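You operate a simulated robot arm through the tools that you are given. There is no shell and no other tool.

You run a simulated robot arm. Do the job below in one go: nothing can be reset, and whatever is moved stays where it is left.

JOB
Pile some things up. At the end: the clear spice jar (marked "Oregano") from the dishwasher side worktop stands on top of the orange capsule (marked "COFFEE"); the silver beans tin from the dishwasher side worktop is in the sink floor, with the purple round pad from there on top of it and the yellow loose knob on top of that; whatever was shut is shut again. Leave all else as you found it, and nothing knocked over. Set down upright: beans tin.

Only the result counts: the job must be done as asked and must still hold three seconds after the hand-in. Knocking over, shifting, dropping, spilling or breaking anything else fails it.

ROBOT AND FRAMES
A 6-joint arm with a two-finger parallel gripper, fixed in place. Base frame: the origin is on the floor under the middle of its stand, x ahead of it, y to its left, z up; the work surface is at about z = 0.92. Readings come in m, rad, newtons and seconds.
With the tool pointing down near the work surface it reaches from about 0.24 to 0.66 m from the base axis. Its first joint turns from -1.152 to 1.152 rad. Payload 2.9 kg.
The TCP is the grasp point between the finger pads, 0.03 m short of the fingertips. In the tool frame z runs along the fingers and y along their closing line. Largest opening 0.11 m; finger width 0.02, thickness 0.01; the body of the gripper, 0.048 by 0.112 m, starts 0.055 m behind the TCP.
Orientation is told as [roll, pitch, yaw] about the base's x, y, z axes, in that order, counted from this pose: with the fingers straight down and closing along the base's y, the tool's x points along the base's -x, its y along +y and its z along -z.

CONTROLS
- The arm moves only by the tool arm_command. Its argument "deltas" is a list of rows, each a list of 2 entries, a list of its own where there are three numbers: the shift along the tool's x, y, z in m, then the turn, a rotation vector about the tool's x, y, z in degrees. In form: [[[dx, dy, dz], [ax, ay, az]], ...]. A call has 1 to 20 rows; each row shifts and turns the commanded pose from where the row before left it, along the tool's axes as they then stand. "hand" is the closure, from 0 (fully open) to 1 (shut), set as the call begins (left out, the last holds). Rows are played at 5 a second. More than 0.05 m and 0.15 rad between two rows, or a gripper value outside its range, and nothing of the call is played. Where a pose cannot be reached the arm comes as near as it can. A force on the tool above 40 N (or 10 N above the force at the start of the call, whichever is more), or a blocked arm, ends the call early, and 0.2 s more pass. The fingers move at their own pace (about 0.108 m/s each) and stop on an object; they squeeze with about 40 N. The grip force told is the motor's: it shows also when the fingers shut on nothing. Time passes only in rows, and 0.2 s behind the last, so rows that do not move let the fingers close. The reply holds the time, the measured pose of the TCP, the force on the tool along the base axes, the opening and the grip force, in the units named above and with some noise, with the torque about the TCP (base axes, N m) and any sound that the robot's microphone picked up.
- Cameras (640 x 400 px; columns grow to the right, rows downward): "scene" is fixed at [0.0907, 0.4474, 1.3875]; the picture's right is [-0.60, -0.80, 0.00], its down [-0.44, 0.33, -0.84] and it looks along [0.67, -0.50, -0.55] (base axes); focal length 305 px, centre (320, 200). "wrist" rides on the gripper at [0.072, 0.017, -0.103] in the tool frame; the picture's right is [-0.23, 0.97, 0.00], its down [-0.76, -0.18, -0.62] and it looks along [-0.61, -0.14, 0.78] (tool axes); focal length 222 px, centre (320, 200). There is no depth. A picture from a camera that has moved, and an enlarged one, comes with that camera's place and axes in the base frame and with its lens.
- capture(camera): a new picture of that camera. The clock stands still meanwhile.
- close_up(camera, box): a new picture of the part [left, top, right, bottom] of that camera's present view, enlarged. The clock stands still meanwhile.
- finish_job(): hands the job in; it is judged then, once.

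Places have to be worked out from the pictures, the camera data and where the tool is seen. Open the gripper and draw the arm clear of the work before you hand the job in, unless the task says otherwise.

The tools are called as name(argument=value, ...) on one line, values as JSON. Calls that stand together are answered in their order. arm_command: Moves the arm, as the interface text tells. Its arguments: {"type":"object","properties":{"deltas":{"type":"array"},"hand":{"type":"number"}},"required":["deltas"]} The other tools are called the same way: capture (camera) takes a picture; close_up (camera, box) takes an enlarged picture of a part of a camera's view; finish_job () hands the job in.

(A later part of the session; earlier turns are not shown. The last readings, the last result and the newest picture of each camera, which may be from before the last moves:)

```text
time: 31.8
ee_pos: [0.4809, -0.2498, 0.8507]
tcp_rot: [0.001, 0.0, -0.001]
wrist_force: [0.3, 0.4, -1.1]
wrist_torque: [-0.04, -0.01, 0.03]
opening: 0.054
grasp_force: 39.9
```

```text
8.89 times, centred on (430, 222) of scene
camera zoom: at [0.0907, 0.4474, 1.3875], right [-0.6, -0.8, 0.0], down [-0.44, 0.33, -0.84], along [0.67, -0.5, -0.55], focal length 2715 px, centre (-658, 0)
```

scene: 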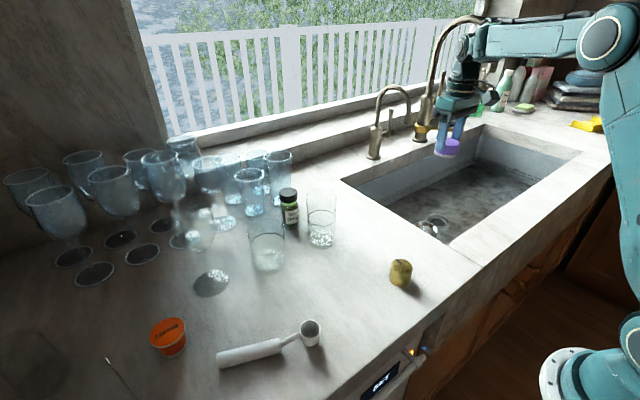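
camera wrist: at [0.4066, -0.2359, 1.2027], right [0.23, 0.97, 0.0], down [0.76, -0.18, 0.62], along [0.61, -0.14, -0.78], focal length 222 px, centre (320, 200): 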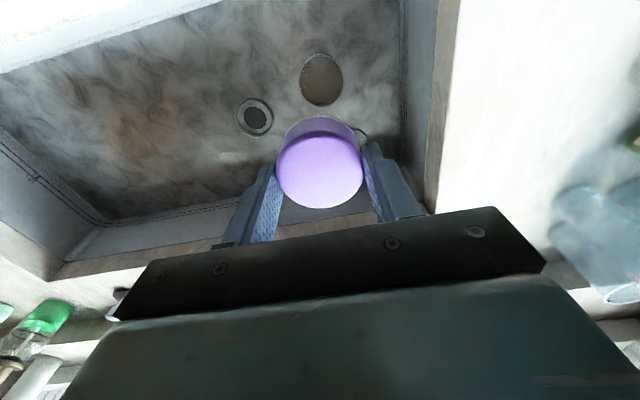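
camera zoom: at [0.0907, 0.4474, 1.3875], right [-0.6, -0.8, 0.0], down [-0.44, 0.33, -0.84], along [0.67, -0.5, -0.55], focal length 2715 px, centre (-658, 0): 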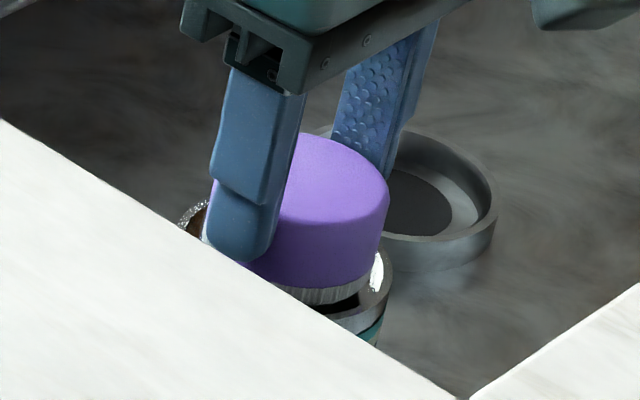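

The pad base is just above the rim with clearance all round. I'll lower it into the recess in 2 mm steps.

arm_command(deltas=[[[0, 0, 0.002], [0, 0, 0]], [[0, 0, 0.002], [0, 0, 0]], [[0, 0, 0.002], [0, 0, 0]], [[0, 0, 0], [0, 0, 0]]])

close_up(camera="scene", box=[400, 200, 460, 245])

```text
time: 32.8
ee_pos: [0.4832, -0.2506, 0.8488]
tcp_rot: [-0.003, -0.008, 0.0]
wrist_force: [-2.7, 1.0, 36.3]
wrist_torque: [0.07, -0.02, -0.08]
opening: 0.054
grasp_force: 40.1
```

```text
8.89 times, centred on (430, 222) of scene
camera zoom: at [0.0901, 0.4477, 1.3874], right [-0.6, -0.8, 0.0], down [-0.44, 0.33, -0.84], along [0.67, -0.5, -0.55], focal length 2715 px, centre (-658, 0)
```

zoom: 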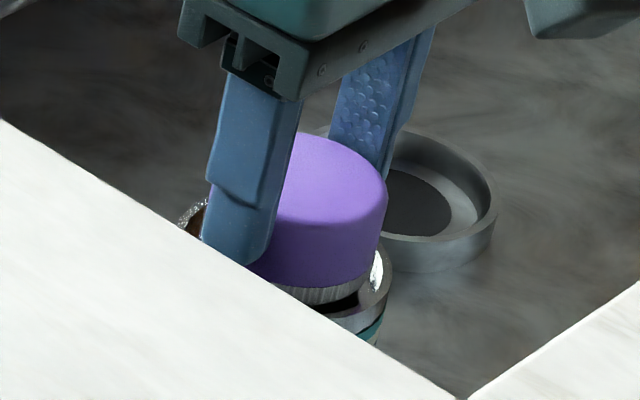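

Contact came at 36 N with pad bottom exactly at rim height and almost no torque, so the tin's top bears the pad flat at z about 0.802. I'll ease off the push before letting go.

arm_command(deltas=[[[0, 0, -0.001], [0, 0, 0]], [[0, 0, -0.001], [0, 0, 0]], [[0, 0, -0.001], [0, 0, 0]], [[0, 0, 0], [0, 0, 0]]])

```text
time: 33.8
ee_pos: [0.481, -0.2511, 0.849]
tcp_rot: [-0.002, -0.004, 0.0]
wrist_force: [6.4, -2.4, 20.5]
wrist_torque: [-0.23, -0.65, 0.0]
opening: 0.0537
grasp_force: 39.5
```

The push is down to 20 N, so I'll ease a little more.

arm_command(deltas=[[[0, 0, -0.001], [0, 0, 0]], [[0, 0, -0.0005], [0, 0, 0]], [[0, 0, 0], [0, 0, 0]]])

close_up(camera="wrist", box=[220, 70, 420, 220])

close_up(camera="scene", box=[400, 200, 460, 245])

```text
time: 34.6
ee_pos: [0.4789, -0.2508, 0.8483]
tcp_rot: [0.002, 0.002, 0.0]
wrist_force: [5.4, 0.0, 10.2]
wrist_torque: [-0.12, -0.44, 0.03]
opening: 0.0539
grasp_force: 40.5
```

```text
2.67 times, centred on (320, 145) of wrist
camera zoom: at [0.407, -0.2342, 0.9518], right [0.23, 0.97, 0.0], down [0.76, -0.18, 0.62], along [0.61, -0.14, -0.78], focal length 592 px, centre (320, 347)
```

zoom: 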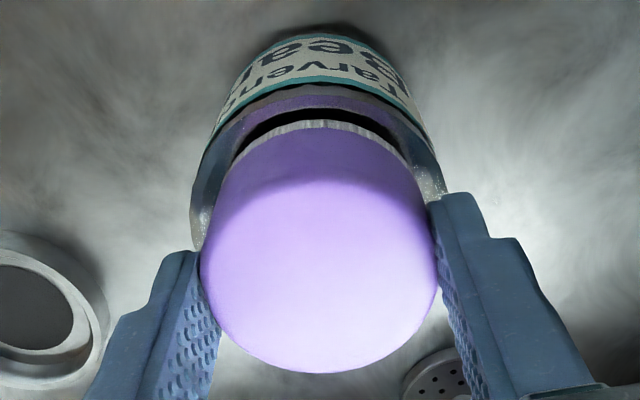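

```text
8.89 times, centred on (430, 222) of scene
camera zoom: at [0.0906, 0.4475, 1.3875], right [-0.6, -0.8, 0.0], down [-0.44, 0.33, -0.84], along [0.67, -0.5, -0.55], focal length 2715 px, centre (-658, 0)
```

zoom: 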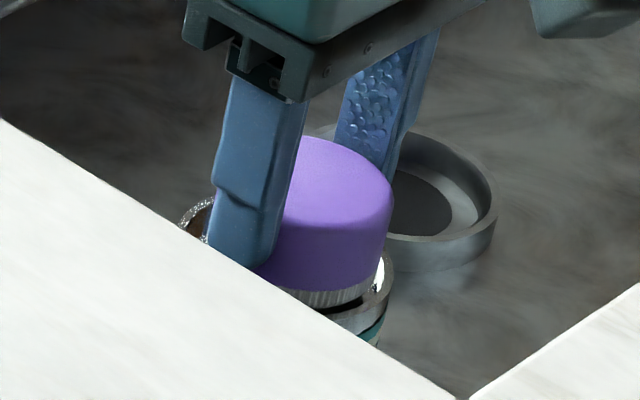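

The remaining push is about 10 N, and the pad looks flat and centred on the tin. I'll ease half a millimetre more and then open.

arm_command(deltas=[[[0, 0, -0.0005], [0, 0, 0]], [[0, 0, -0.0003], [0, 0, 0]], [[0, 0, 0], [0, 0, 0]]])

```text
time: 35.4
ee_pos: [0.4798, -0.2506, 0.8503]
tcp_rot: [0.002, 0.003, 0.001]
wrist_force: [-0.4, -0.1, -1.3]
wrist_torque: [-0.02, 0.0, -0.01]
opening: 0.0536
grasp_force: 40.2
```

The force is now neutral, with the pad just resting or under 1 mm above the tin. I'll open the hand.

arm_command(deltas=[[[0, 0, 0], [0, 0, 0]], [[0, 0, 0], [0, 0, 0]], [[0, 0, 0], [0, 0, 0]]], hand=0)

close_up(camera="wrist", box=[220, 70, 420, 220])

close_up(camera="scene", box=[400, 200, 460, 245])

```text
time: 36.2
ee_pos: [0.4799, -0.2503, 0.8507]
tcp_rot: [0.002, -0.001, -0.001]
wrist_force: [0.0, 0.5, 0.6]
wrist_torque: [-0.01, 0.0, -0.05]
opening: 0.1099
grasp_force: 0.0
```

```text
2.67 times, centred on (320, 145) of wrist
camera zoom: at [0.4071, -0.2344, 0.9534], right [0.23, 0.97, 0.0], down [0.76, -0.18, 0.62], along [0.61, -0.14, -0.78], focal length 592 px, centre (320, 347)
```

zoom: 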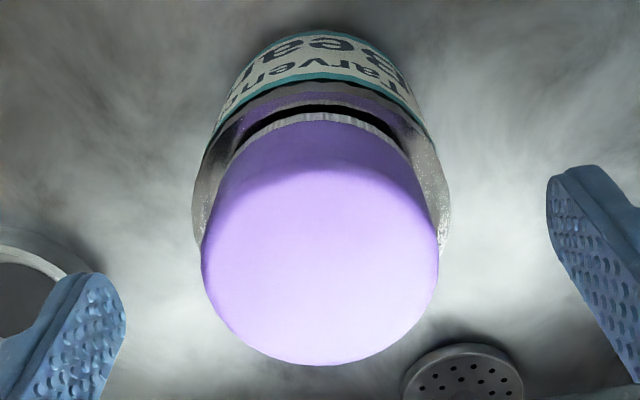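

```text
8.89 times, centred on (430, 222) of scene
camera zoom: at [0.0907, 0.4474, 1.3875], right [-0.6, -0.8, 0.0], down [-0.44, 0.33, -0.84], along [0.67, -0.5, -0.55], focal length 2715 px, centre (-658, 0)
```

zoom: 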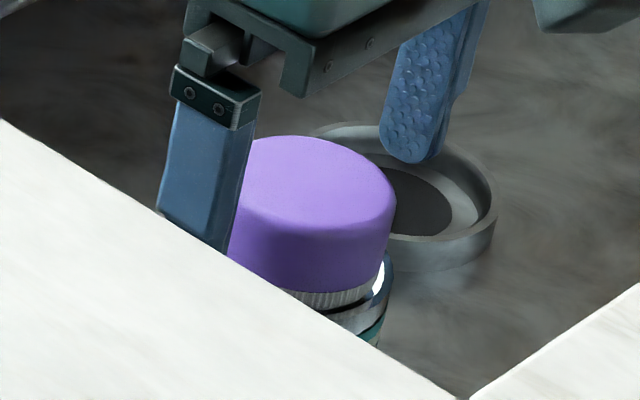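

The pad sits level on the tin. I'll rise straight up and check the stack from above.

arm_command(deltas=[[[0, 0, -0.03], [0, 0, 0]], [[0, 0, -0.04], [0, 0, 0]], [[0, 0, -0.04], [0, 0, 0]], [[0, 0, 0], [0, 0, 0]]])

capture(camera="wrist")

close_up(camera="wrist", box=[260, 50, 380, 150])

close_up(camera="scene", box=[400, 200, 460, 245])

```text
time: 37.2
ee_pos: [0.4768, -0.2494, 0.9626]
tcp_rot: [-0.002, 0.0, 0.001]
wrist_force: [0.1, 1.0, 0.6]
wrist_torque: [0.0, 0.01, 0.0]
opening: 0.1099
grasp_force: 0.0
```

```text
taken
camera wrist: at [0.4062, -0.2331, 1.065], right [0.23, 0.97, 0.0], down [0.76, -0.18, 0.62], along [0.61, -0.14, -0.78], focal length 222 px, centre (320, 200)
```

wrist: 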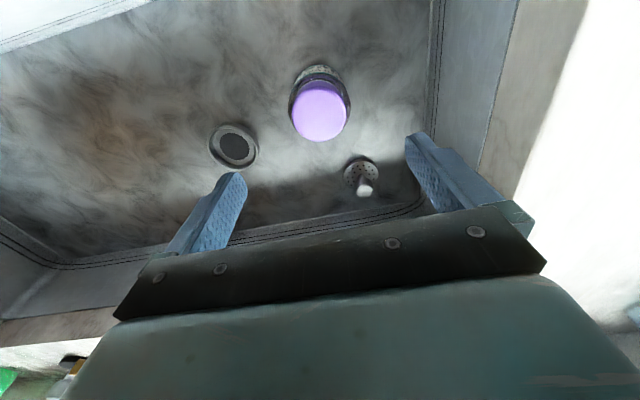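

```text
4.00 times, centred on (320, 100) of wrist
camera zoom: at [0.4062, -0.2331, 1.065], right [0.23, 0.97, 0.0], down [0.76, -0.18, 0.62], along [0.61, -0.14, -0.78], focal length 888 px, centre (320, 600)
```

zoom: 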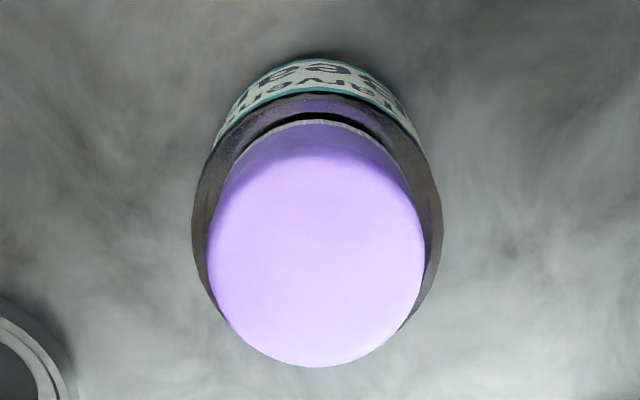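

```text
8.89 times, centred on (430, 222) of scene
camera zoom: at [0.0907, 0.4474, 1.3875], right [-0.6, -0.8, 0.0], down [-0.44, 0.33, -0.84], along [0.67, -0.5, -0.55], focal length 2715 px, centre (-658, 0)
```

zoom: 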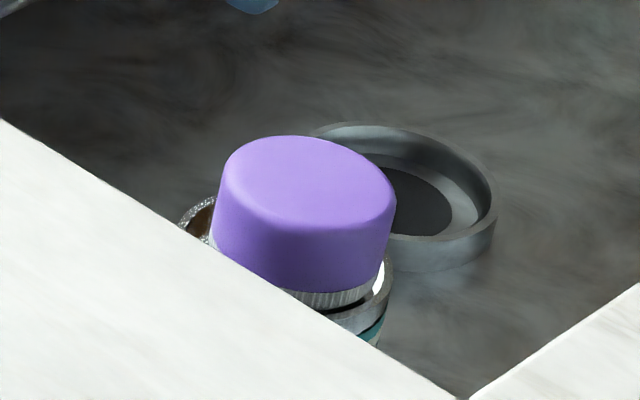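

The pad is level and centred on the tin. Next is the knob: I'll rise and move above it near (0.333, 0.067).

arm_command(deltas=[[[0, 0, -0.045], [0, 0, 0]], [[0, 0, -0.045], [0, 0, 0]], [[0, 0, -0.045], [0, 0, 0]], [[0.01825, 0.0397, 0], [0, 0, 0]], [[0.01825, 0.0397, 0], [0, 0, 0]], [[0.01825, 0.0397, 0], [0, 0, 0]], [[0.01825, 0.0397, 0], [0, 0, 0]], [[0.01825, 0.0397, 0], [0, 0, 0]], [[0.01825, 0.0397, 0], [0, 0, 0]], [[0.01825, 0.0397, 0], [0, 0, 0]], [[0.01825, 0.0397, 0], [0, 0, 0]], [[0, 0, 0], [0, 0, 0]]])

capture(camera="wrist")

close_up(camera="wrist", box=[260, 50, 380, 150])

capture(camera="scene")

```text
time: 39.8
ee_pos: [0.3321, 0.0664, 1.0959]
tcp_rot: [-0.001, -0.002, 0.0]
wrist_force: [0.2, -0.3, 0.0]
wrist_torque: [0.0, 0.03, 0.0]
opening: 0.1097
grasp_force: 0.1
```

```text
taken
camera wrist: at [0.2597, 0.0819, 1.1983], right [0.23, 0.97, 0.0], down [0.76, -0.18, 0.62], along [0.61, -0.14, -0.78], focal length 222 px, centre (320, 200)
```

wrist: 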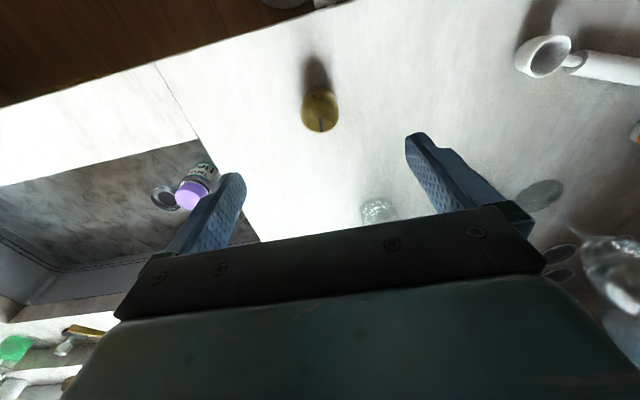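

```text
4.00 times, centred on (320, 100) of wrist
camera zoom: at [0.2597, 0.0819, 1.1983], right [0.23, 0.97, 0.0], down [0.76, -0.18, 0.62], along [0.61, -0.14, -0.78], focal length 888 px, centre (320, 600)
```

zoom: 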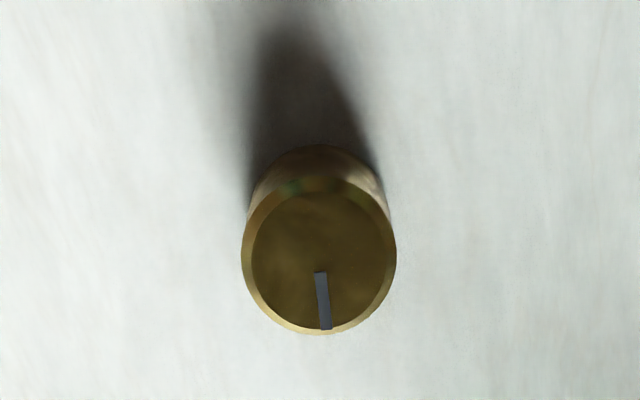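

```text
taken
```

scene: 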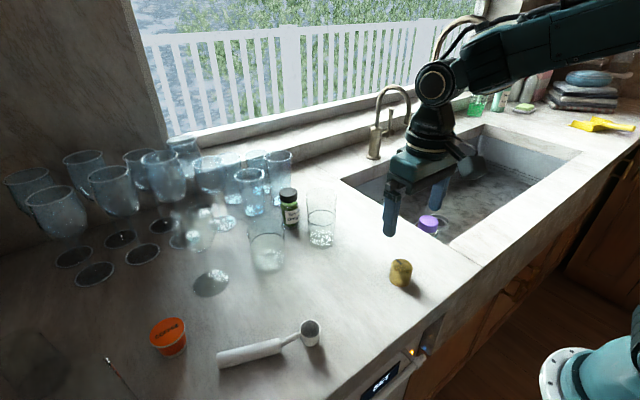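

The knob's axis is at about (0.335, 0.064), about 0.042 across and 0.036 tall. I'll centre on it and go down to TCP z 0.964.

arm_command(deltas=[[[-0.003, -0.0025, 0.03], [0, 0, 0]], [[0, 0, 0.04], [0, 0, 0]], [[0, 0, 0.04], [0, 0, 0]], [[0, 0, 0.022], [0, 0, 0]], [[0, 0, 0], [0, 0, 0]]])

capture(camera="wrist")

```text
time: 41.0
ee_pos: [0.3379, 0.064, 0.9635]
tcp_rot: [0.002, 0.001, 0.001]
wrist_force: [0.2, -0.5, -0.1]
wrist_torque: [0.04, -0.02, -0.01]
opening: 0.11
grasp_force: 0.0
```

```text
taken
camera wrist: at [0.2653, 0.0799, 1.0668], right [0.23, 0.97, 0.0], down [0.76, -0.18, 0.62], along [0.61, -0.14, -0.78], focal length 222 px, centre (320, 200)
```

wrist: 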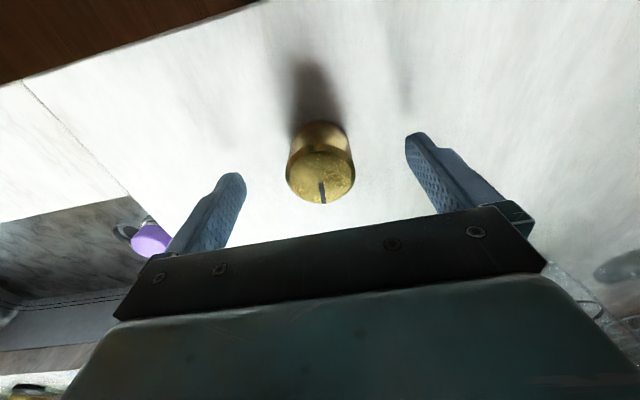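

The knob is centred between the fingers, so I'll close on it.

arm_command(deltas=[[[0, 0, 0], [0, 0, 0]], [[0, 0, 0], [0, 0, 0]], [[0, 0, 0], [0, 0, 0]], [[0, 0, 0], [0, 0, 0]], [[0, 0, 0], [0, 0, 0]]], hand=1)

close_up(camera="wrist", box=[220, 70, 420, 220])

```text
time: 42.2
ee_pos: [0.3379, 0.064, 0.9658]
tcp_rot: [-0.001, -0.001, -0.002]
wrist_force: [0.2, 0.1, -0.7]
wrist_torque: [0.0, -0.04, -0.04]
opening: 0.0404
grasp_force: 39.5
```

```text
2.67 times, centred on (320, 145) of wrist
camera zoom: at [0.2654, 0.0799, 1.0671], right [0.23, 0.97, 0.0], down [0.76, -0.18, 0.62], along [0.61, -0.14, -0.78], focal length 592 px, centre (320, 347)
```

zoom: 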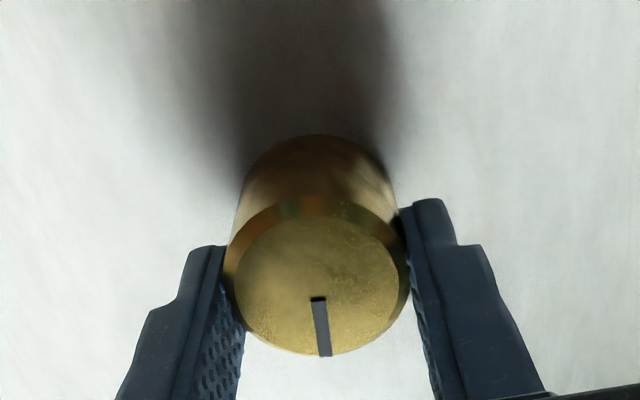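

The knob is held, its centre about 3 mm on the near side of the TCP. I'll lift it and carry it above the stack.

arm_command(deltas=[[[0, 0, -0.02], [0, 0, 0]], [[0, 0, -0.04], [0, 0, 0]], [[0, 0, -0.04], [0, 0, 0]], [[0, 0, -0.035], [0, 0, 0]], [[-0.01815, -0.0394, 0], [0, 0, 0]], [[-0.01815, -0.0394, 0], [0, 0, 0]], [[-0.01815, -0.0394, 0], [0, 0, 0]], [[-0.01815, -0.0394, 0], [0, 0, 0]], [[-0.01815, -0.0394, 0], [0, 0, 0]], [[-0.01815, -0.0394, 0], [0, 0, 0]], [[-0.01815, -0.0394, 0], [0, 0, 0]], [[-0.01815, -0.0394, 0], [0, 0, 0]], [[0, 0, 0], [0, 0, 0]], [[0, 0, 0], [0, 0, 0]]])

capture(camera="wrist")

```text
time: 45.2
ee_pos: [0.4841, -0.2528, 1.0989]
tcp_rot: [0.002, 0.0, 0.0]
wrist_force: [0.2, -0.5, -0.8]
wrist_torque: [-0.01, -0.07, 0.0]
opening: 0.0404
grasp_force: 39.9
```

```text
taken
camera wrist: at [0.4113, -0.2374, 1.2016], right [0.23, 0.97, 0.0], down [0.76, -0.18, 0.62], along [0.61, -0.14, -0.78], focal length 222 px, centre (320, 200)
```

wrist: 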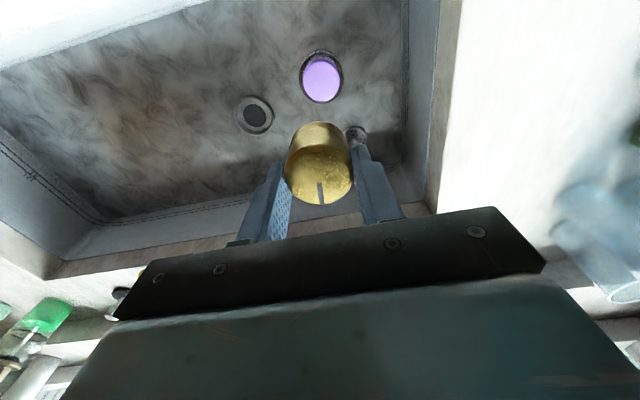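

The knob hangs over the pad. I'll lower it to about 1.5 cm above the pad and check.

arm_command(deltas=[[[0, 0.001, 0.04], [0, 0, 0]], [[0, 0, 0.04], [0, 0, 0]], [[0, 0, 0.04], [0, 0, 0]], [[0, 0, 0.04], [0, 0, 0]], [[0, 0, 0.04], [0, 0, 0]], [[0, 0, 0], [0, 0, 0]], [[0, 0, 0], [0, 0, 0]]])

close_up(camera="wrist", box=[220, 70, 420, 220])

close_up(camera="scene", box=[390, 185, 470, 245])

```text
time: 46.8
ee_pos: [0.4829, -0.251, 0.8995]
tcp_rot: [0.001, 0.0, 0.0]
wrist_force: [0.2, 0.3, -0.5]
wrist_torque: [0.01, -0.02, 0.0]
opening: 0.0403
grasp_force: 40.3
```

```text
2.67 times, centred on (320, 145) of wrist
camera zoom: at [0.4095, -0.2351, 1.0015], right [0.23, 0.97, 0.0], down [0.76, -0.18, 0.62], along [0.61, -0.14, -0.78], focal length 592 px, centre (320, 347)
```

zoom: 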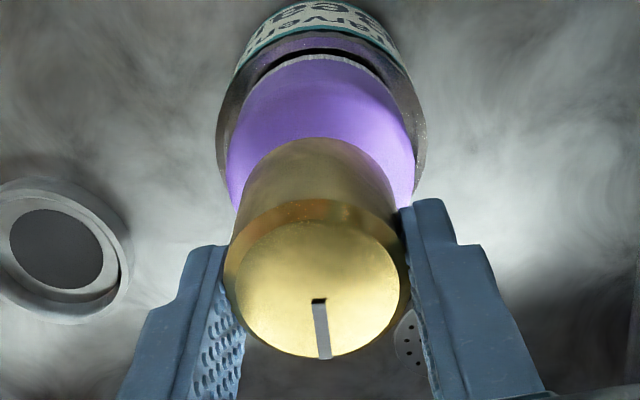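

```text
6.67 times, centred on (430, 215) of scene
camera zoom: at [0.0907, 0.4474, 1.3875], right [-0.6, -0.8, 0.0], down [-0.44, 0.33, -0.84], along [0.67, -0.5, -0.55], focal length 2036 px, centre (-413, 100)
```

zoom: 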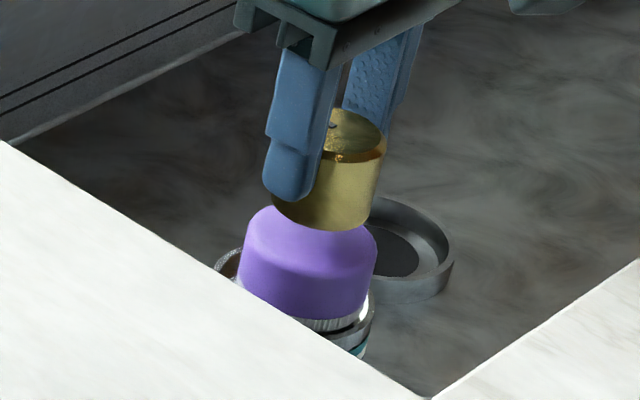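

The knob is lined up with the pad's centre to within 1–2 mm. I'll lower it gently until it touches.

arm_command(deltas=[[[0, 0, 0.006], [0, 0, 0]], [[0, 0, 0.004], [0, 0, 0]], [[0, 0, 0.002], [0, 0, 0]], [[0, 0, 0.002], [0, 0, 0]], [[0, 0, 0], [0, 0, 0]]])

```text
time: 48.0
ee_pos: [0.482, -0.2512, 0.8842]
tcp_rot: [0.0, 0.001, -0.001]
wrist_force: [-0.4, -0.2, -1.0]
wrist_torque: [-0.03, 0.01, -0.01]
opening: 0.0403
grasp_force: 40.3
```

No contact yet at 0.884. I'll use 1 mm steps now.

arm_command(deltas=[[[0, 0, 0.001], [0, 0, 0]], [[0, 0, 0.001], [0, 0, 0]], [[0, 0, 0.001], [0, 0, 0]], [[0, 0, 0], [0, 0, 0]]])

```text
time: 49.0
ee_pos: [0.4814, -0.2488, 0.8833]
tcp_rot: [-0.001, -0.001, 0.001]
wrist_force: [-4.2, 0.4, 10.9]
wrist_torque: [0.03, 0.25, -0.02]
opening: 0.0403
grasp_force: 39.5
```

The knob touches the pad with about 11 N. I'll ease off 1 mm and open.

arm_command(deltas=[[[0, 0, -0.0008], [0, 0, 0]], [[0, 0, 0], [0, 0, 0]], [[0, 0, 0], [0, 0, 0]]])

```text
time: 49.8
ee_pos: [0.4822, -0.25, 0.8823]
tcp_rot: [-0.001, 0.0, -0.001]
wrist_force: [1.2, -0.8, 4.7]
wrist_torque: [-0.05, -0.05, 0.03]
opening: 0.0401
grasp_force: 39.8
```

The load is light at about 5 N, so I'll let go.

arm_command(deltas=[[[0, 0, -0.0003], [0, 0, 0]], [[0, 0, 0], [0, 0, 0]], [[0, 0, 0], [0, 0, 0]], [[0, 0, 0], [0, 0, 0]]], hand=0)

capture(camera="wrist")

close_up(camera="scene", box=[390, 185, 470, 245])

```text
time: 50.8
ee_pos: [0.4827, -0.2492, 0.8839]
tcp_rot: [0.0, 0.0, -0.001]
wrist_force: [0.3, 0.8, 0.0]
wrist_torque: [-0.03, 0.0, -0.02]
opening: 0.1098
grasp_force: 0.0
```

```text
taken
camera wrist: at [0.4091, -0.2338, 0.9855], right [0.23, 0.97, 0.0], down [0.76, -0.18, 0.62], along [0.61, -0.14, -0.78], focal length 222 px, centre (320, 200)
```

wrist: 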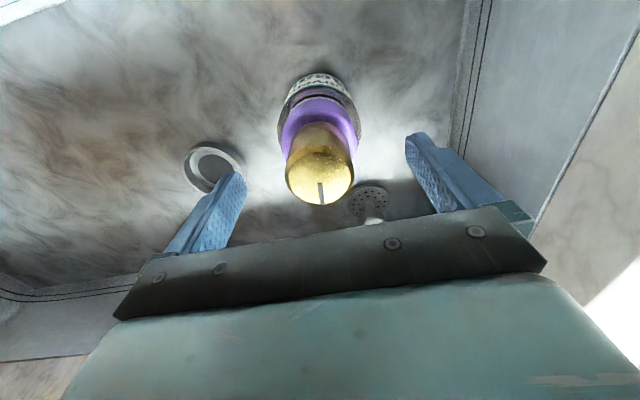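

```text
6.67 times, centred on (430, 215) of scene
camera zoom: at [0.0907, 0.4474, 1.3875], right [-0.6, -0.8, 0.0], down [-0.44, 0.33, -0.84], along [0.67, -0.5, -0.55], focal length 2036 px, centre (-413, 100)
```

zoom: 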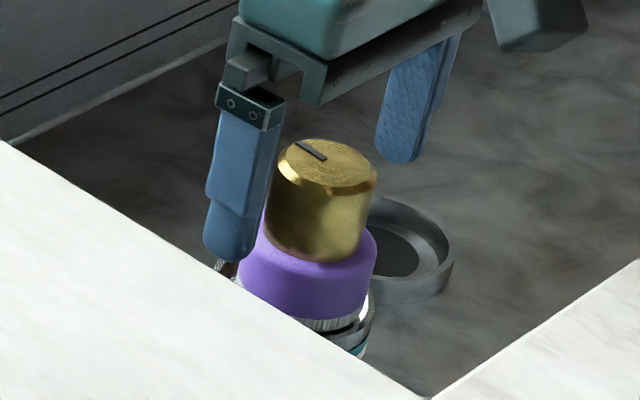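

The knob stands on the pad and the stack looks straight. I'll rise straight up, clear of it, and move above the oregano jar at a height that clears all the glasses.

arm_command(deltas=[[[0, 0, -0.02], [0, 0, 0]], [[0, 0, -0.04], [0, 0, 0]], [[0, 0, -0.045], [0, 0, 0]], [[0, 0, -0.045], [0, 0, 0]], [[0, 0, -0.045], [0, 0, 0]], [[0, 0, -0.045], [0, 0, 0]], [[0, 0, -0.025], [0, 0, 0]], [[0, 0, 0], [0, 0, 0]]])

capture(camera="wrist")

close_up(camera="scene", box=[390, 185, 470, 245])

```text
time: 52.6
ee_pos: [0.4806, -0.252, 1.1489]
tcp_rot: [0.0, -0.001, -0.001]
wrist_force: [-0.4, 0.6, -0.1]
wrist_torque: [0.03, -0.01, -0.01]
opening: 0.1098
grasp_force: 0.0
```

```text
taken
camera wrist: at [0.4075, -0.2358, 1.2508], right [0.23, 0.97, 0.0], down [0.76, -0.18, 0.62], along [0.61, -0.14, -0.78], focal length 222 px, centre (320, 200)
```

wrist: 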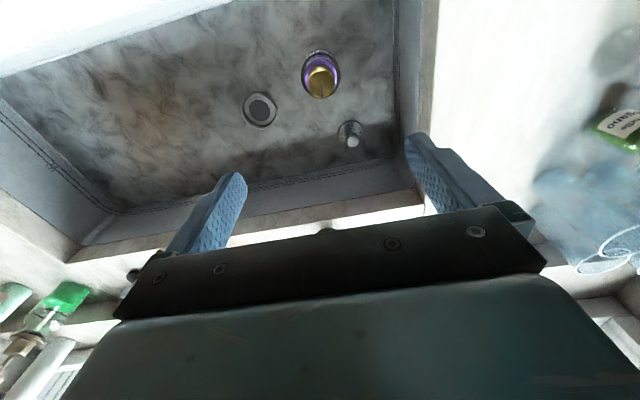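

```text
6.67 times, centred on (430, 215) of scene
camera zoom: at [0.0907, 0.4474, 1.3875], right [-0.6, -0.8, 0.0], down [-0.44, 0.33, -0.84], along [0.67, -0.5, -0.55], focal length 2036 px, centre (-413, 100)
```

zoom: 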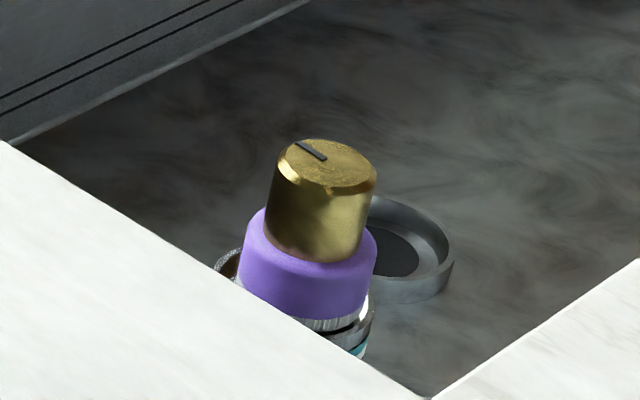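

The finished stack stands straight in the sink. I'll move to just before the jar at z about 1.15, then turn the hand by about -16° so the camera housing will fit between the two clear tumblers.

arm_command(deltas=[[[-0.0124, 0.0436, 0], [0, 0, 0]], [[-0.0124, 0.0436, 0], [0, 0, 0]], [[-0.0124, 0.0436, 0], [0, 0, 0]], [[-0.0124, 0.0436, 0], [0, 0, 0]], [[-0.0124, 0.0436, 0], [0, 0, 0]], [[-0.0124, 0.0436, 0], [0, 0, 0]], [[-0.0124, 0.0436, 0], [0, 0, 0]], [[-0.0124, 0.0436, 0], [0, 0, 0]], [[-0.0124, 0.0436, 0], [0, 0, 0]], [[0, 0, 0], [0, 0, 4]], [[0, 0, 0], [0, 0, 4]], [[0, 0, 0], [0, 0, 4]], [[0, 0, 0], [0, 0, 4]], [[0, 0, 0], [0, 0, 0]]])

capture(camera="wrist")

capture(camera="scene")

```text
time: 55.6
ee_pos: [0.5935, 0.1436, 1.149]
tcp_rot: [-0.002, 0.0, -0.28]
wrist_force: [0.1, 0.1, 0.9]
wrist_torque: [0.01, -0.01, -0.02]
opening: 0.11
grasp_force: 0.1
```

```text
taken
camera wrist: at [0.5283, 0.1785, 1.2512], right [0.49, 0.87, 0.0], down [0.68, -0.38, 0.62], along [0.54, -0.3, -0.78], focal length 222 px, centre (320, 200)
```

wrist: 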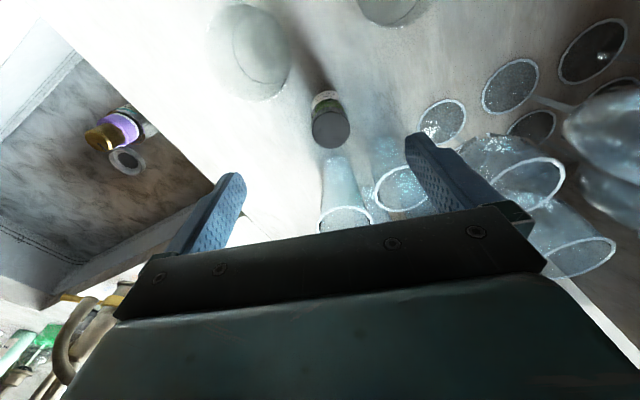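

```text
taken
```

scene: 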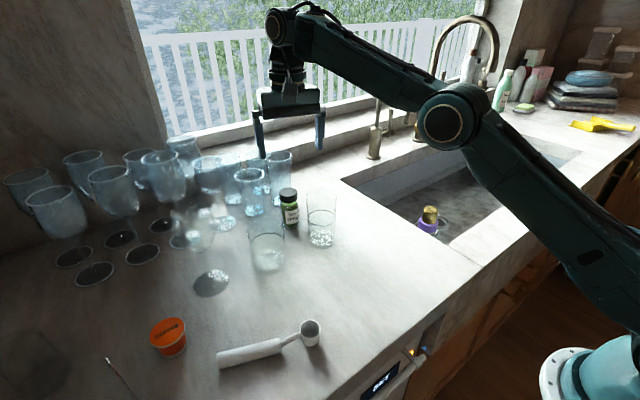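

I'll zoom in around the jar to place it and its neighbours precisely.

close_up(camera="wrist", box=[200, 0, 480, 240])

close_up(camera="wrist", box=[280, 70, 400, 170])

close_up(camera="scene", box=[230, 140, 350, 280])

```text
1.67 times, centred on (340, 120) of wrist
camera zoom: at [0.5283, 0.1785, 1.2512], right [0.49, 0.87, 0.0], down [0.68, -0.38, 0.62], along [0.54, -0.3, -0.78], focal length 370 px, centre (287, 333)
```

zoom: 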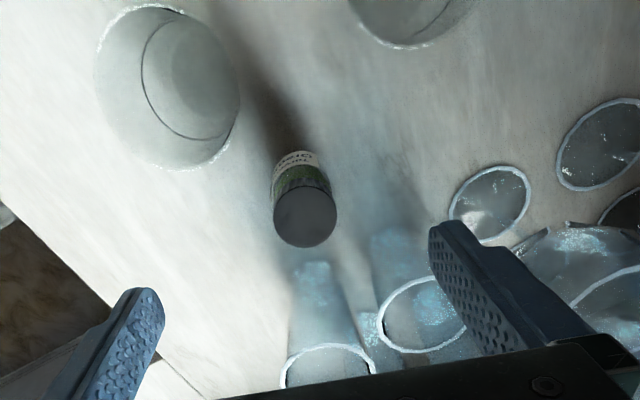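

```text
4.00 times, centred on (340, 120) of wrist
camera zoom: at [0.5283, 0.1785, 1.2512], right [0.49, 0.87, 0.0], down [0.68, -0.38, 0.62], along [0.54, -0.3, -0.78], focal length 888 px, centre (240, 520)
```

zoom: 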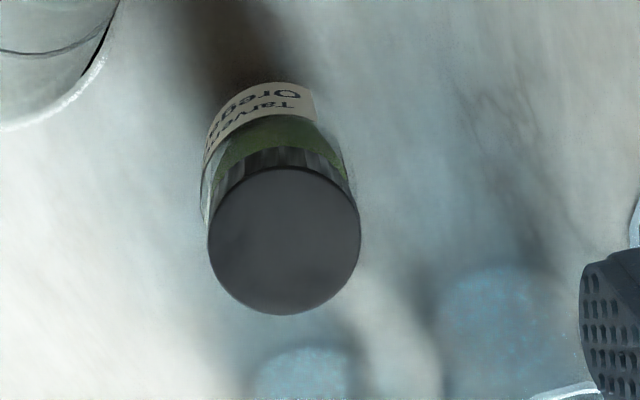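

```text
2.86 times, centred on (290, 210) of scene
camera zoom: at [0.0907, 0.4474, 1.3875], right [-0.6, -0.8, 0.0], down [-0.44, 0.33, -0.84], along [0.67, -0.5, -0.55], focal length 873 px, centre (406, 171)
```

zoom: 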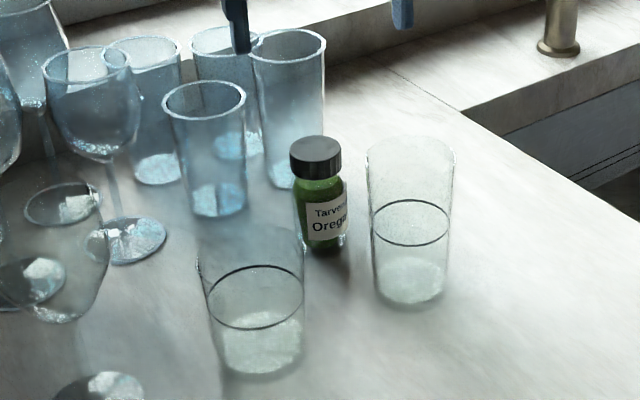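

The jar's axis is at about (0.6145, 0.144), with the lid 0.042 across and its top at z about 1.015. I'll centre over it and go down in two stages, first stopping with the fingertips just above the lid.

arm_command(deltas=[[[-0.0205, 0.0075, 0.0], [0, 0, 0]], [[0, 0, 0.03], [0, 0, 0]], [[0, 0, 0.03], [0, 0, 0]], [[0, 0, 0.03], [0, 0, 0]], [[0, 0, 0], [0, 0, 0]]])

capture(camera="wrist")

close_up(camera="scene", box=[230, 130, 350, 270])

```text
time: 56.8
ee_pos: [0.6026, 0.141, 1.0512]
tcp_rot: [0.0, 0.0, -0.28]
wrist_force: [-0.1, 1.3, 0.0]
wrist_torque: [-0.01, 0.0, -0.01]
opening: 0.1098
grasp_force: 0.1
out of reach, approached as far as the arm can: row 1
```

```text
taken
camera wrist: at [0.5383, 0.1766, 1.155], right [0.49, 0.87, 0.0], down [0.68, -0.38, 0.62], along [0.54, -0.3, -0.78], focal length 222 px, centre (320, 200)
```

wrist: 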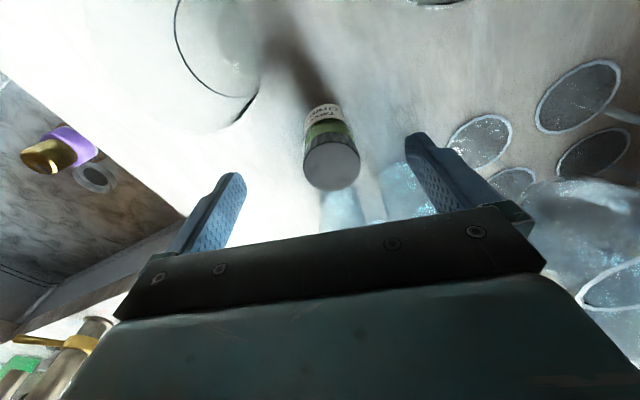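

```text
2.86 times, centred on (290, 200) of scene
camera zoom: at [0.0907, 0.4474, 1.3875], right [-0.6, -0.8, 0.0], down [-0.44, 0.33, -0.84], along [0.67, -0.5, -0.55], focal length 873 px, centre (406, 200)
```

zoom: 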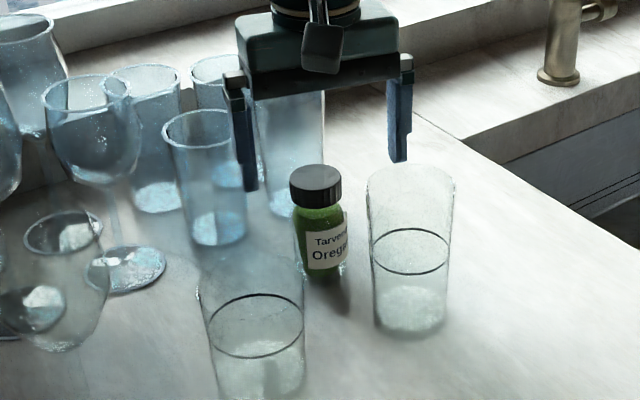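

The arm reported a reach limit of about 0.62 m radius at z 1.15, and the capsule at about 0.65 m radius may be borderline. Before taking the jar I'll test the reach over the capsule with the empty hand and get a closer view of it.

arm_command(deltas=[[[0, 0, -0.03], [0, 0, 0]], [[0.005, 0, -0.04], [0, 0, 0]], [[0.01, 0, -0.025], [0, 0, 0]], [[0.0336, 0.029, 0], [0, 0, 0]], [[0.0336, 0.029, 0], [0, 0, 0]], [[0.0336, 0.029, 0], [0, 0, 0]], [[0.0336, 0.029, 0], [0, 0, 0]], [[0.0336, 0.029, 0], [0, 0, 0]], [[0.0336, 0.029, 0], [0, 0, 0]], [[0.0336, 0.029, 0], [0, 0, 0]], [[0, 0, 0], [0, 0, -7.75]], [[0, 0, 0], [0, 0, -7.75]], [[0, 0, 0], [0, 0, -7.75]], [[0, 0, 0], [0, 0, -7.75]], [[0, 0, 0], [0, 0, -7.75]], [[0, 0, 0], [0, 0, -7.75]], [[0, 0, 0], [0, 0, -7.75]], [[0, 0, 0], [0, 0, -7.75]], [[0, 0, 0], [0, 0, 0]]])

capture(camera="wrist")

capture(camera="scene")

```text
time: 60.8
ee_pos: [0.4189, 0.4056, 1.1497]
tcp_rot: [0.001, -0.001, 0.804]
wrist_force: [0.3, 0.2, -0.3]
wrist_torque: [0.03, 0.02, 0.02]
opening: 0.11
grasp_force: 0.0
```

```text
taken
camera wrist: at [0.3571, 0.3644, 1.2516], right [-0.54, 0.84, 0.0], down [0.66, 0.43, 0.62], along [0.52, 0.34, -0.78], focal length 222 px, centre (320, 200)
```

wrist: 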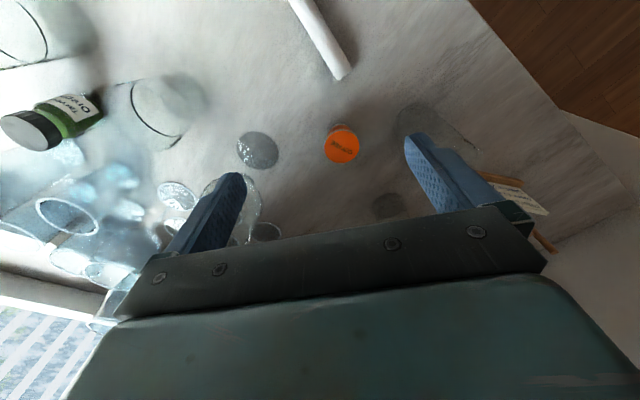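

```text
taken
```

scene: 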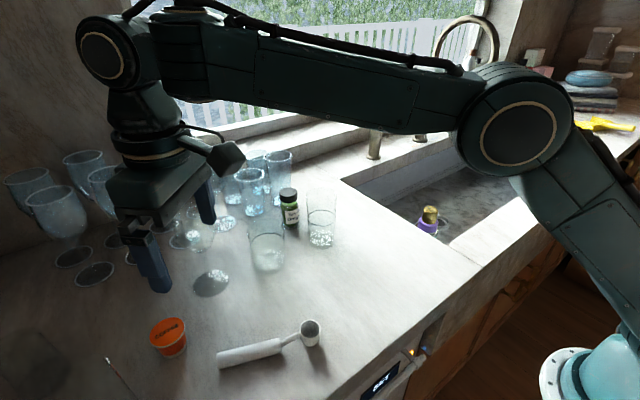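

There's another transparent object to the right of the capsule in this view, plus something with a wooden rim. I'll zoom in on both.

close_up(camera="wrist", box=[220, 80, 460, 260])

close_up(camera="wrist", box=[380, 80, 580, 270])

close_up(camera="scene", box=[0, 270, 220, 400])

```text
2.22 times, centred on (340, 170) of wrist
camera zoom: at [0.3571, 0.3644, 1.2516], right [-0.54, 0.84, 0.0], down [0.66, 0.43, 0.62], along [0.52, 0.34, -0.78], focal length 494 px, centre (276, 267)
```

zoom: 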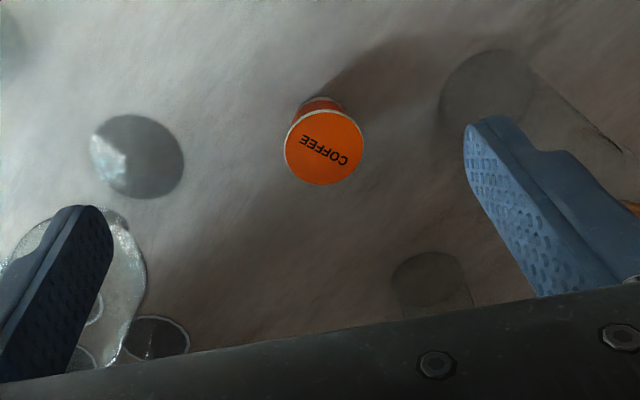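

```text
2.11 times, centred on (480, 175) of wrist
camera zoom: at [0.3571, 0.3644, 1.2516], right [-0.54, 0.84, 0.0], down [0.66, 0.43, 0.62], along [0.52, 0.34, -0.78], focal length 468 px, centre (-17, 253)
```

zoom: 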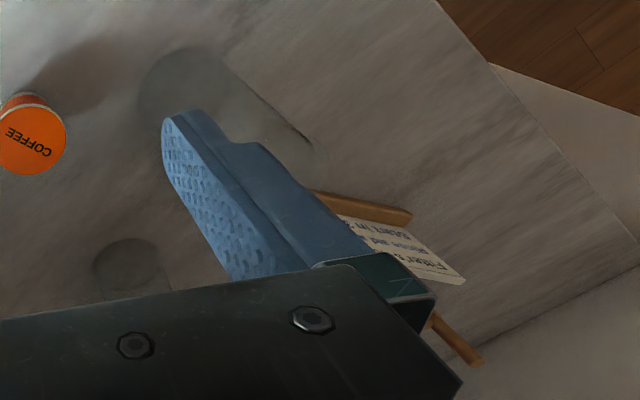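

```text
2.91 times, centred on (110, 335) of scene
camera zoom: at [0.0907, 0.4474, 1.3875], right [-0.6, -0.8, 0.0], down [-0.44, 0.33, -0.84], along [0.67, -0.5, -0.55], focal length 888 px, centre (931, -193)
```

zoom: 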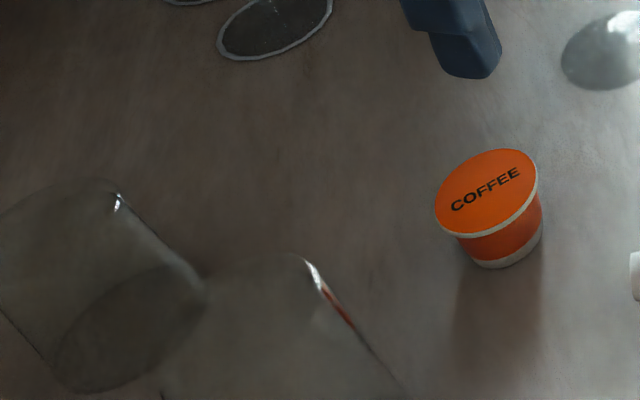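

Two more clear tumblers stand near (0.377, 0.545) and (0.52, 0.63), the first about 11 cm from the capsule. The capsule's axis is about (0.4535, 0.465). I'll half-close the fingers to stay clear, then go down to z 1.03 and out over the capsule to test the reach.

arm_command(deltas=[[[0, 0, 0.03], [0, 0, 0]], [[0, 0, 0.045], [0, 0, 0]], [[0, 0, 0.045], [0, 0, 0]], [[-0.022, 0.006, 0], [0, 0, 0]], [[-0.022, 0.006, 0], [0, 0, 0]], [[-0.0233, 0.0053, 0], [0, 0, 0]], [[0, 0, 0], [0, 0, 0]]], hand=0.5)

capture(camera="wrist")

close_up(camera="scene", box=[60, 220, 260, 400])

```text
time: 62.4
ee_pos: [0.454, 0.4673, 1.0274]
tcp_rot: [0.0, 0.001, 0.802]
wrist_force: [0.2, 0.0, -0.2]
wrist_torque: [0.03, 0.0, 0.0]
opening: 0.0549
grasp_force: 0.1
```

```text
taken
camera wrist: at [0.3921, 0.4263, 1.1302], right [-0.54, 0.84, 0.0], down [0.66, 0.42, 0.62], along [0.52, 0.34, -0.78], focal length 222 px, centre (320, 200)
```

wrist: 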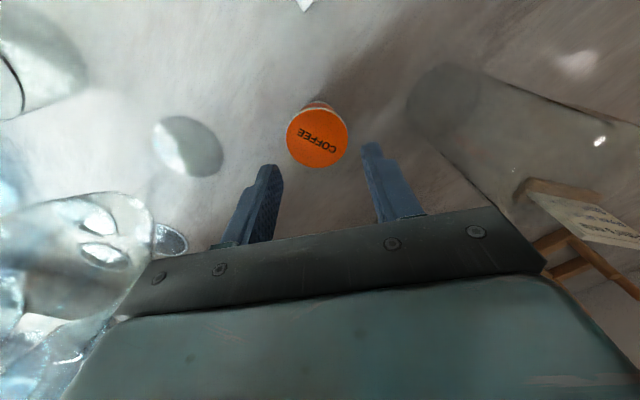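

```text
2.22 times, centred on (160, 310) of scene
camera zoom: at [0.0907, 0.4474, 1.3875], right [-0.6, -0.8, 0.0], down [-0.44, 0.33, -0.84], along [0.67, -0.5, -0.55], focal length 679 px, centre (676, -44)
```

zoom: 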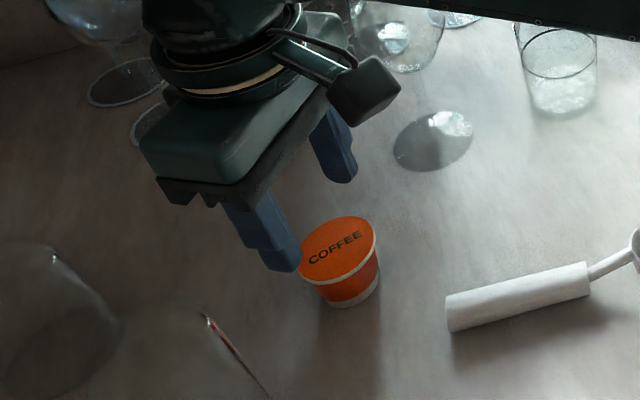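

The arm reaches over the capsule at z 1.03 without a limit warning. I'll zoom in to fix the capsule's centre from here.

close_up(camera="wrist", box=[260, 80, 380, 180])

close_up(camera="scene", box=[135, 300, 205, 365])

```text
4.00 times, centred on (320, 130) of wrist
camera zoom: at [0.3921, 0.4263, 1.1302], right [-0.54, 0.84, 0.0], down [0.66, 0.42, 0.62], along [0.52, 0.34, -0.78], focal length 888 px, centre (320, 480)
```

zoom: 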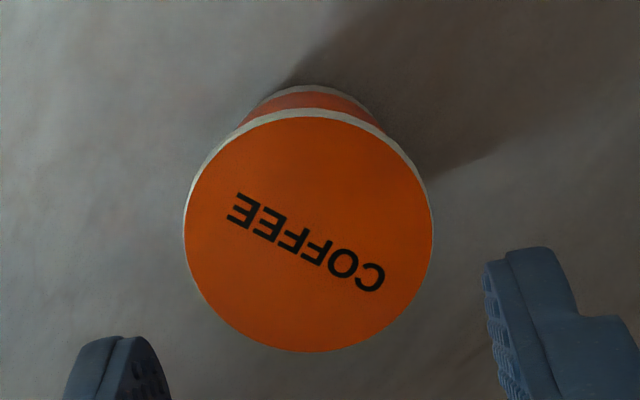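

```text
6.15 times, centred on (170, 332) of scene
camera zoom: at [0.0907, 0.4474, 1.3875], right [-0.6, -0.8, 0.0], down [-0.44, 0.33, -0.84], along [0.67, -0.5, -0.55], focal length 1879 px, centre (1243, -615)
```

zoom: 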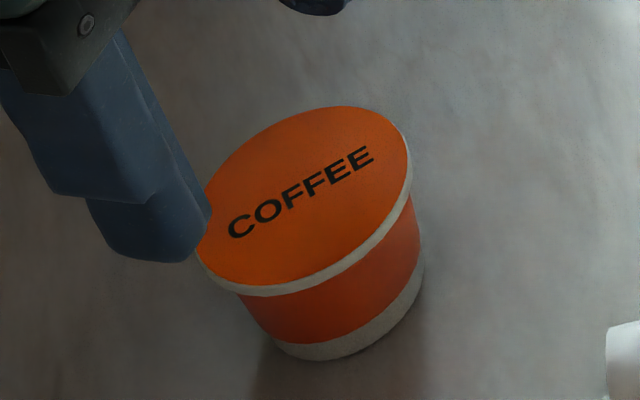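

Measured from here, the capsule is centred at about (0.4535, 0.463) with a top about 0.049 across at z about 0.963. I'll retreat inward and up, turn the hand back to -16°, and return to the jar.

arm_command(deltas=[[[0.0233, -0.0053, 0], [0, 0, 0]], [[0.022, -0.006, 0], [0, 0, 0]], [[0.022, -0.006, 0], [0, 0, 0]], [[0, 0, -0.045], [0, 0, 0]], [[0, 0, -0.045], [0, 0, 0]], [[0, 0, -0.03], [0, 0, 0]], [[0, 0, 0], [0, 0, 7.75]], [[0, 0, 0], [0, 0, 7.75]], [[0, 0, 0], [0, 0, 7.75]], [[0, 0, 0], [0, 0, 7.75]], [[0, 0, 0], [0, 0, 7.75]], [[0, 0, 0], [0, 0, 7.75]], [[0, 0, 0], [0, 0, 7.75]], [[0, 0, 0], [0, 0, 7.75]], [[0, 0, 0], [0, 0, 0]]], hand=0.25)

arm_command(deltas=[[[-0.0337, -0.0292, 0], [0, 0, 0]], [[-0.0337, -0.0292, 0], [0, 0, 0]], [[-0.0337, -0.0292, 0], [0, 0, 0]], [[-0.0337, -0.0292, 0], [0, 0, 0]], [[-0.0337, -0.0292, 0], [0, 0, 0]], [[-0.0337, -0.0292, 0], [0, 0, 0]], [[-0.0337, -0.0292, 0], [0, 0, 0]], [[0, 0, 0], [0, 0, 0]]])

capture(camera="wrist")

```text
time: 65.6
ee_pos: [0.4191, 0.4052, 1.1471]
tcp_rot: [0.001, 0.002, -0.28]
wrist_force: [0.3, 0.3, -0.9]
wrist_torque: [-0.03, -0.03, 0.02]
opening: 0.0824
grasp_force: 0.1
```

```text
time: 67.4
ee_pos: [0.59, 0.145, 1.1488]
tcp_rot: [0.001, 0.001, -0.278]
wrist_force: [0.9, -0.5, 0.1]
wrist_torque: [0.01, 0.07, 0.04]
opening: 0.0825
grasp_force: 0.0
```

```text
taken
camera wrist: at [0.5249, 0.1796, 1.2517], right [0.49, 0.87, 0.0], down [0.68, -0.38, 0.62], along [0.54, -0.3, -0.78], focal length 222 px, centre (320, 200)
```

wrist: 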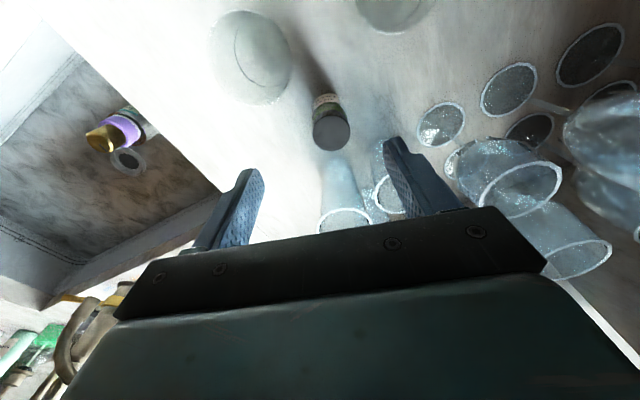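

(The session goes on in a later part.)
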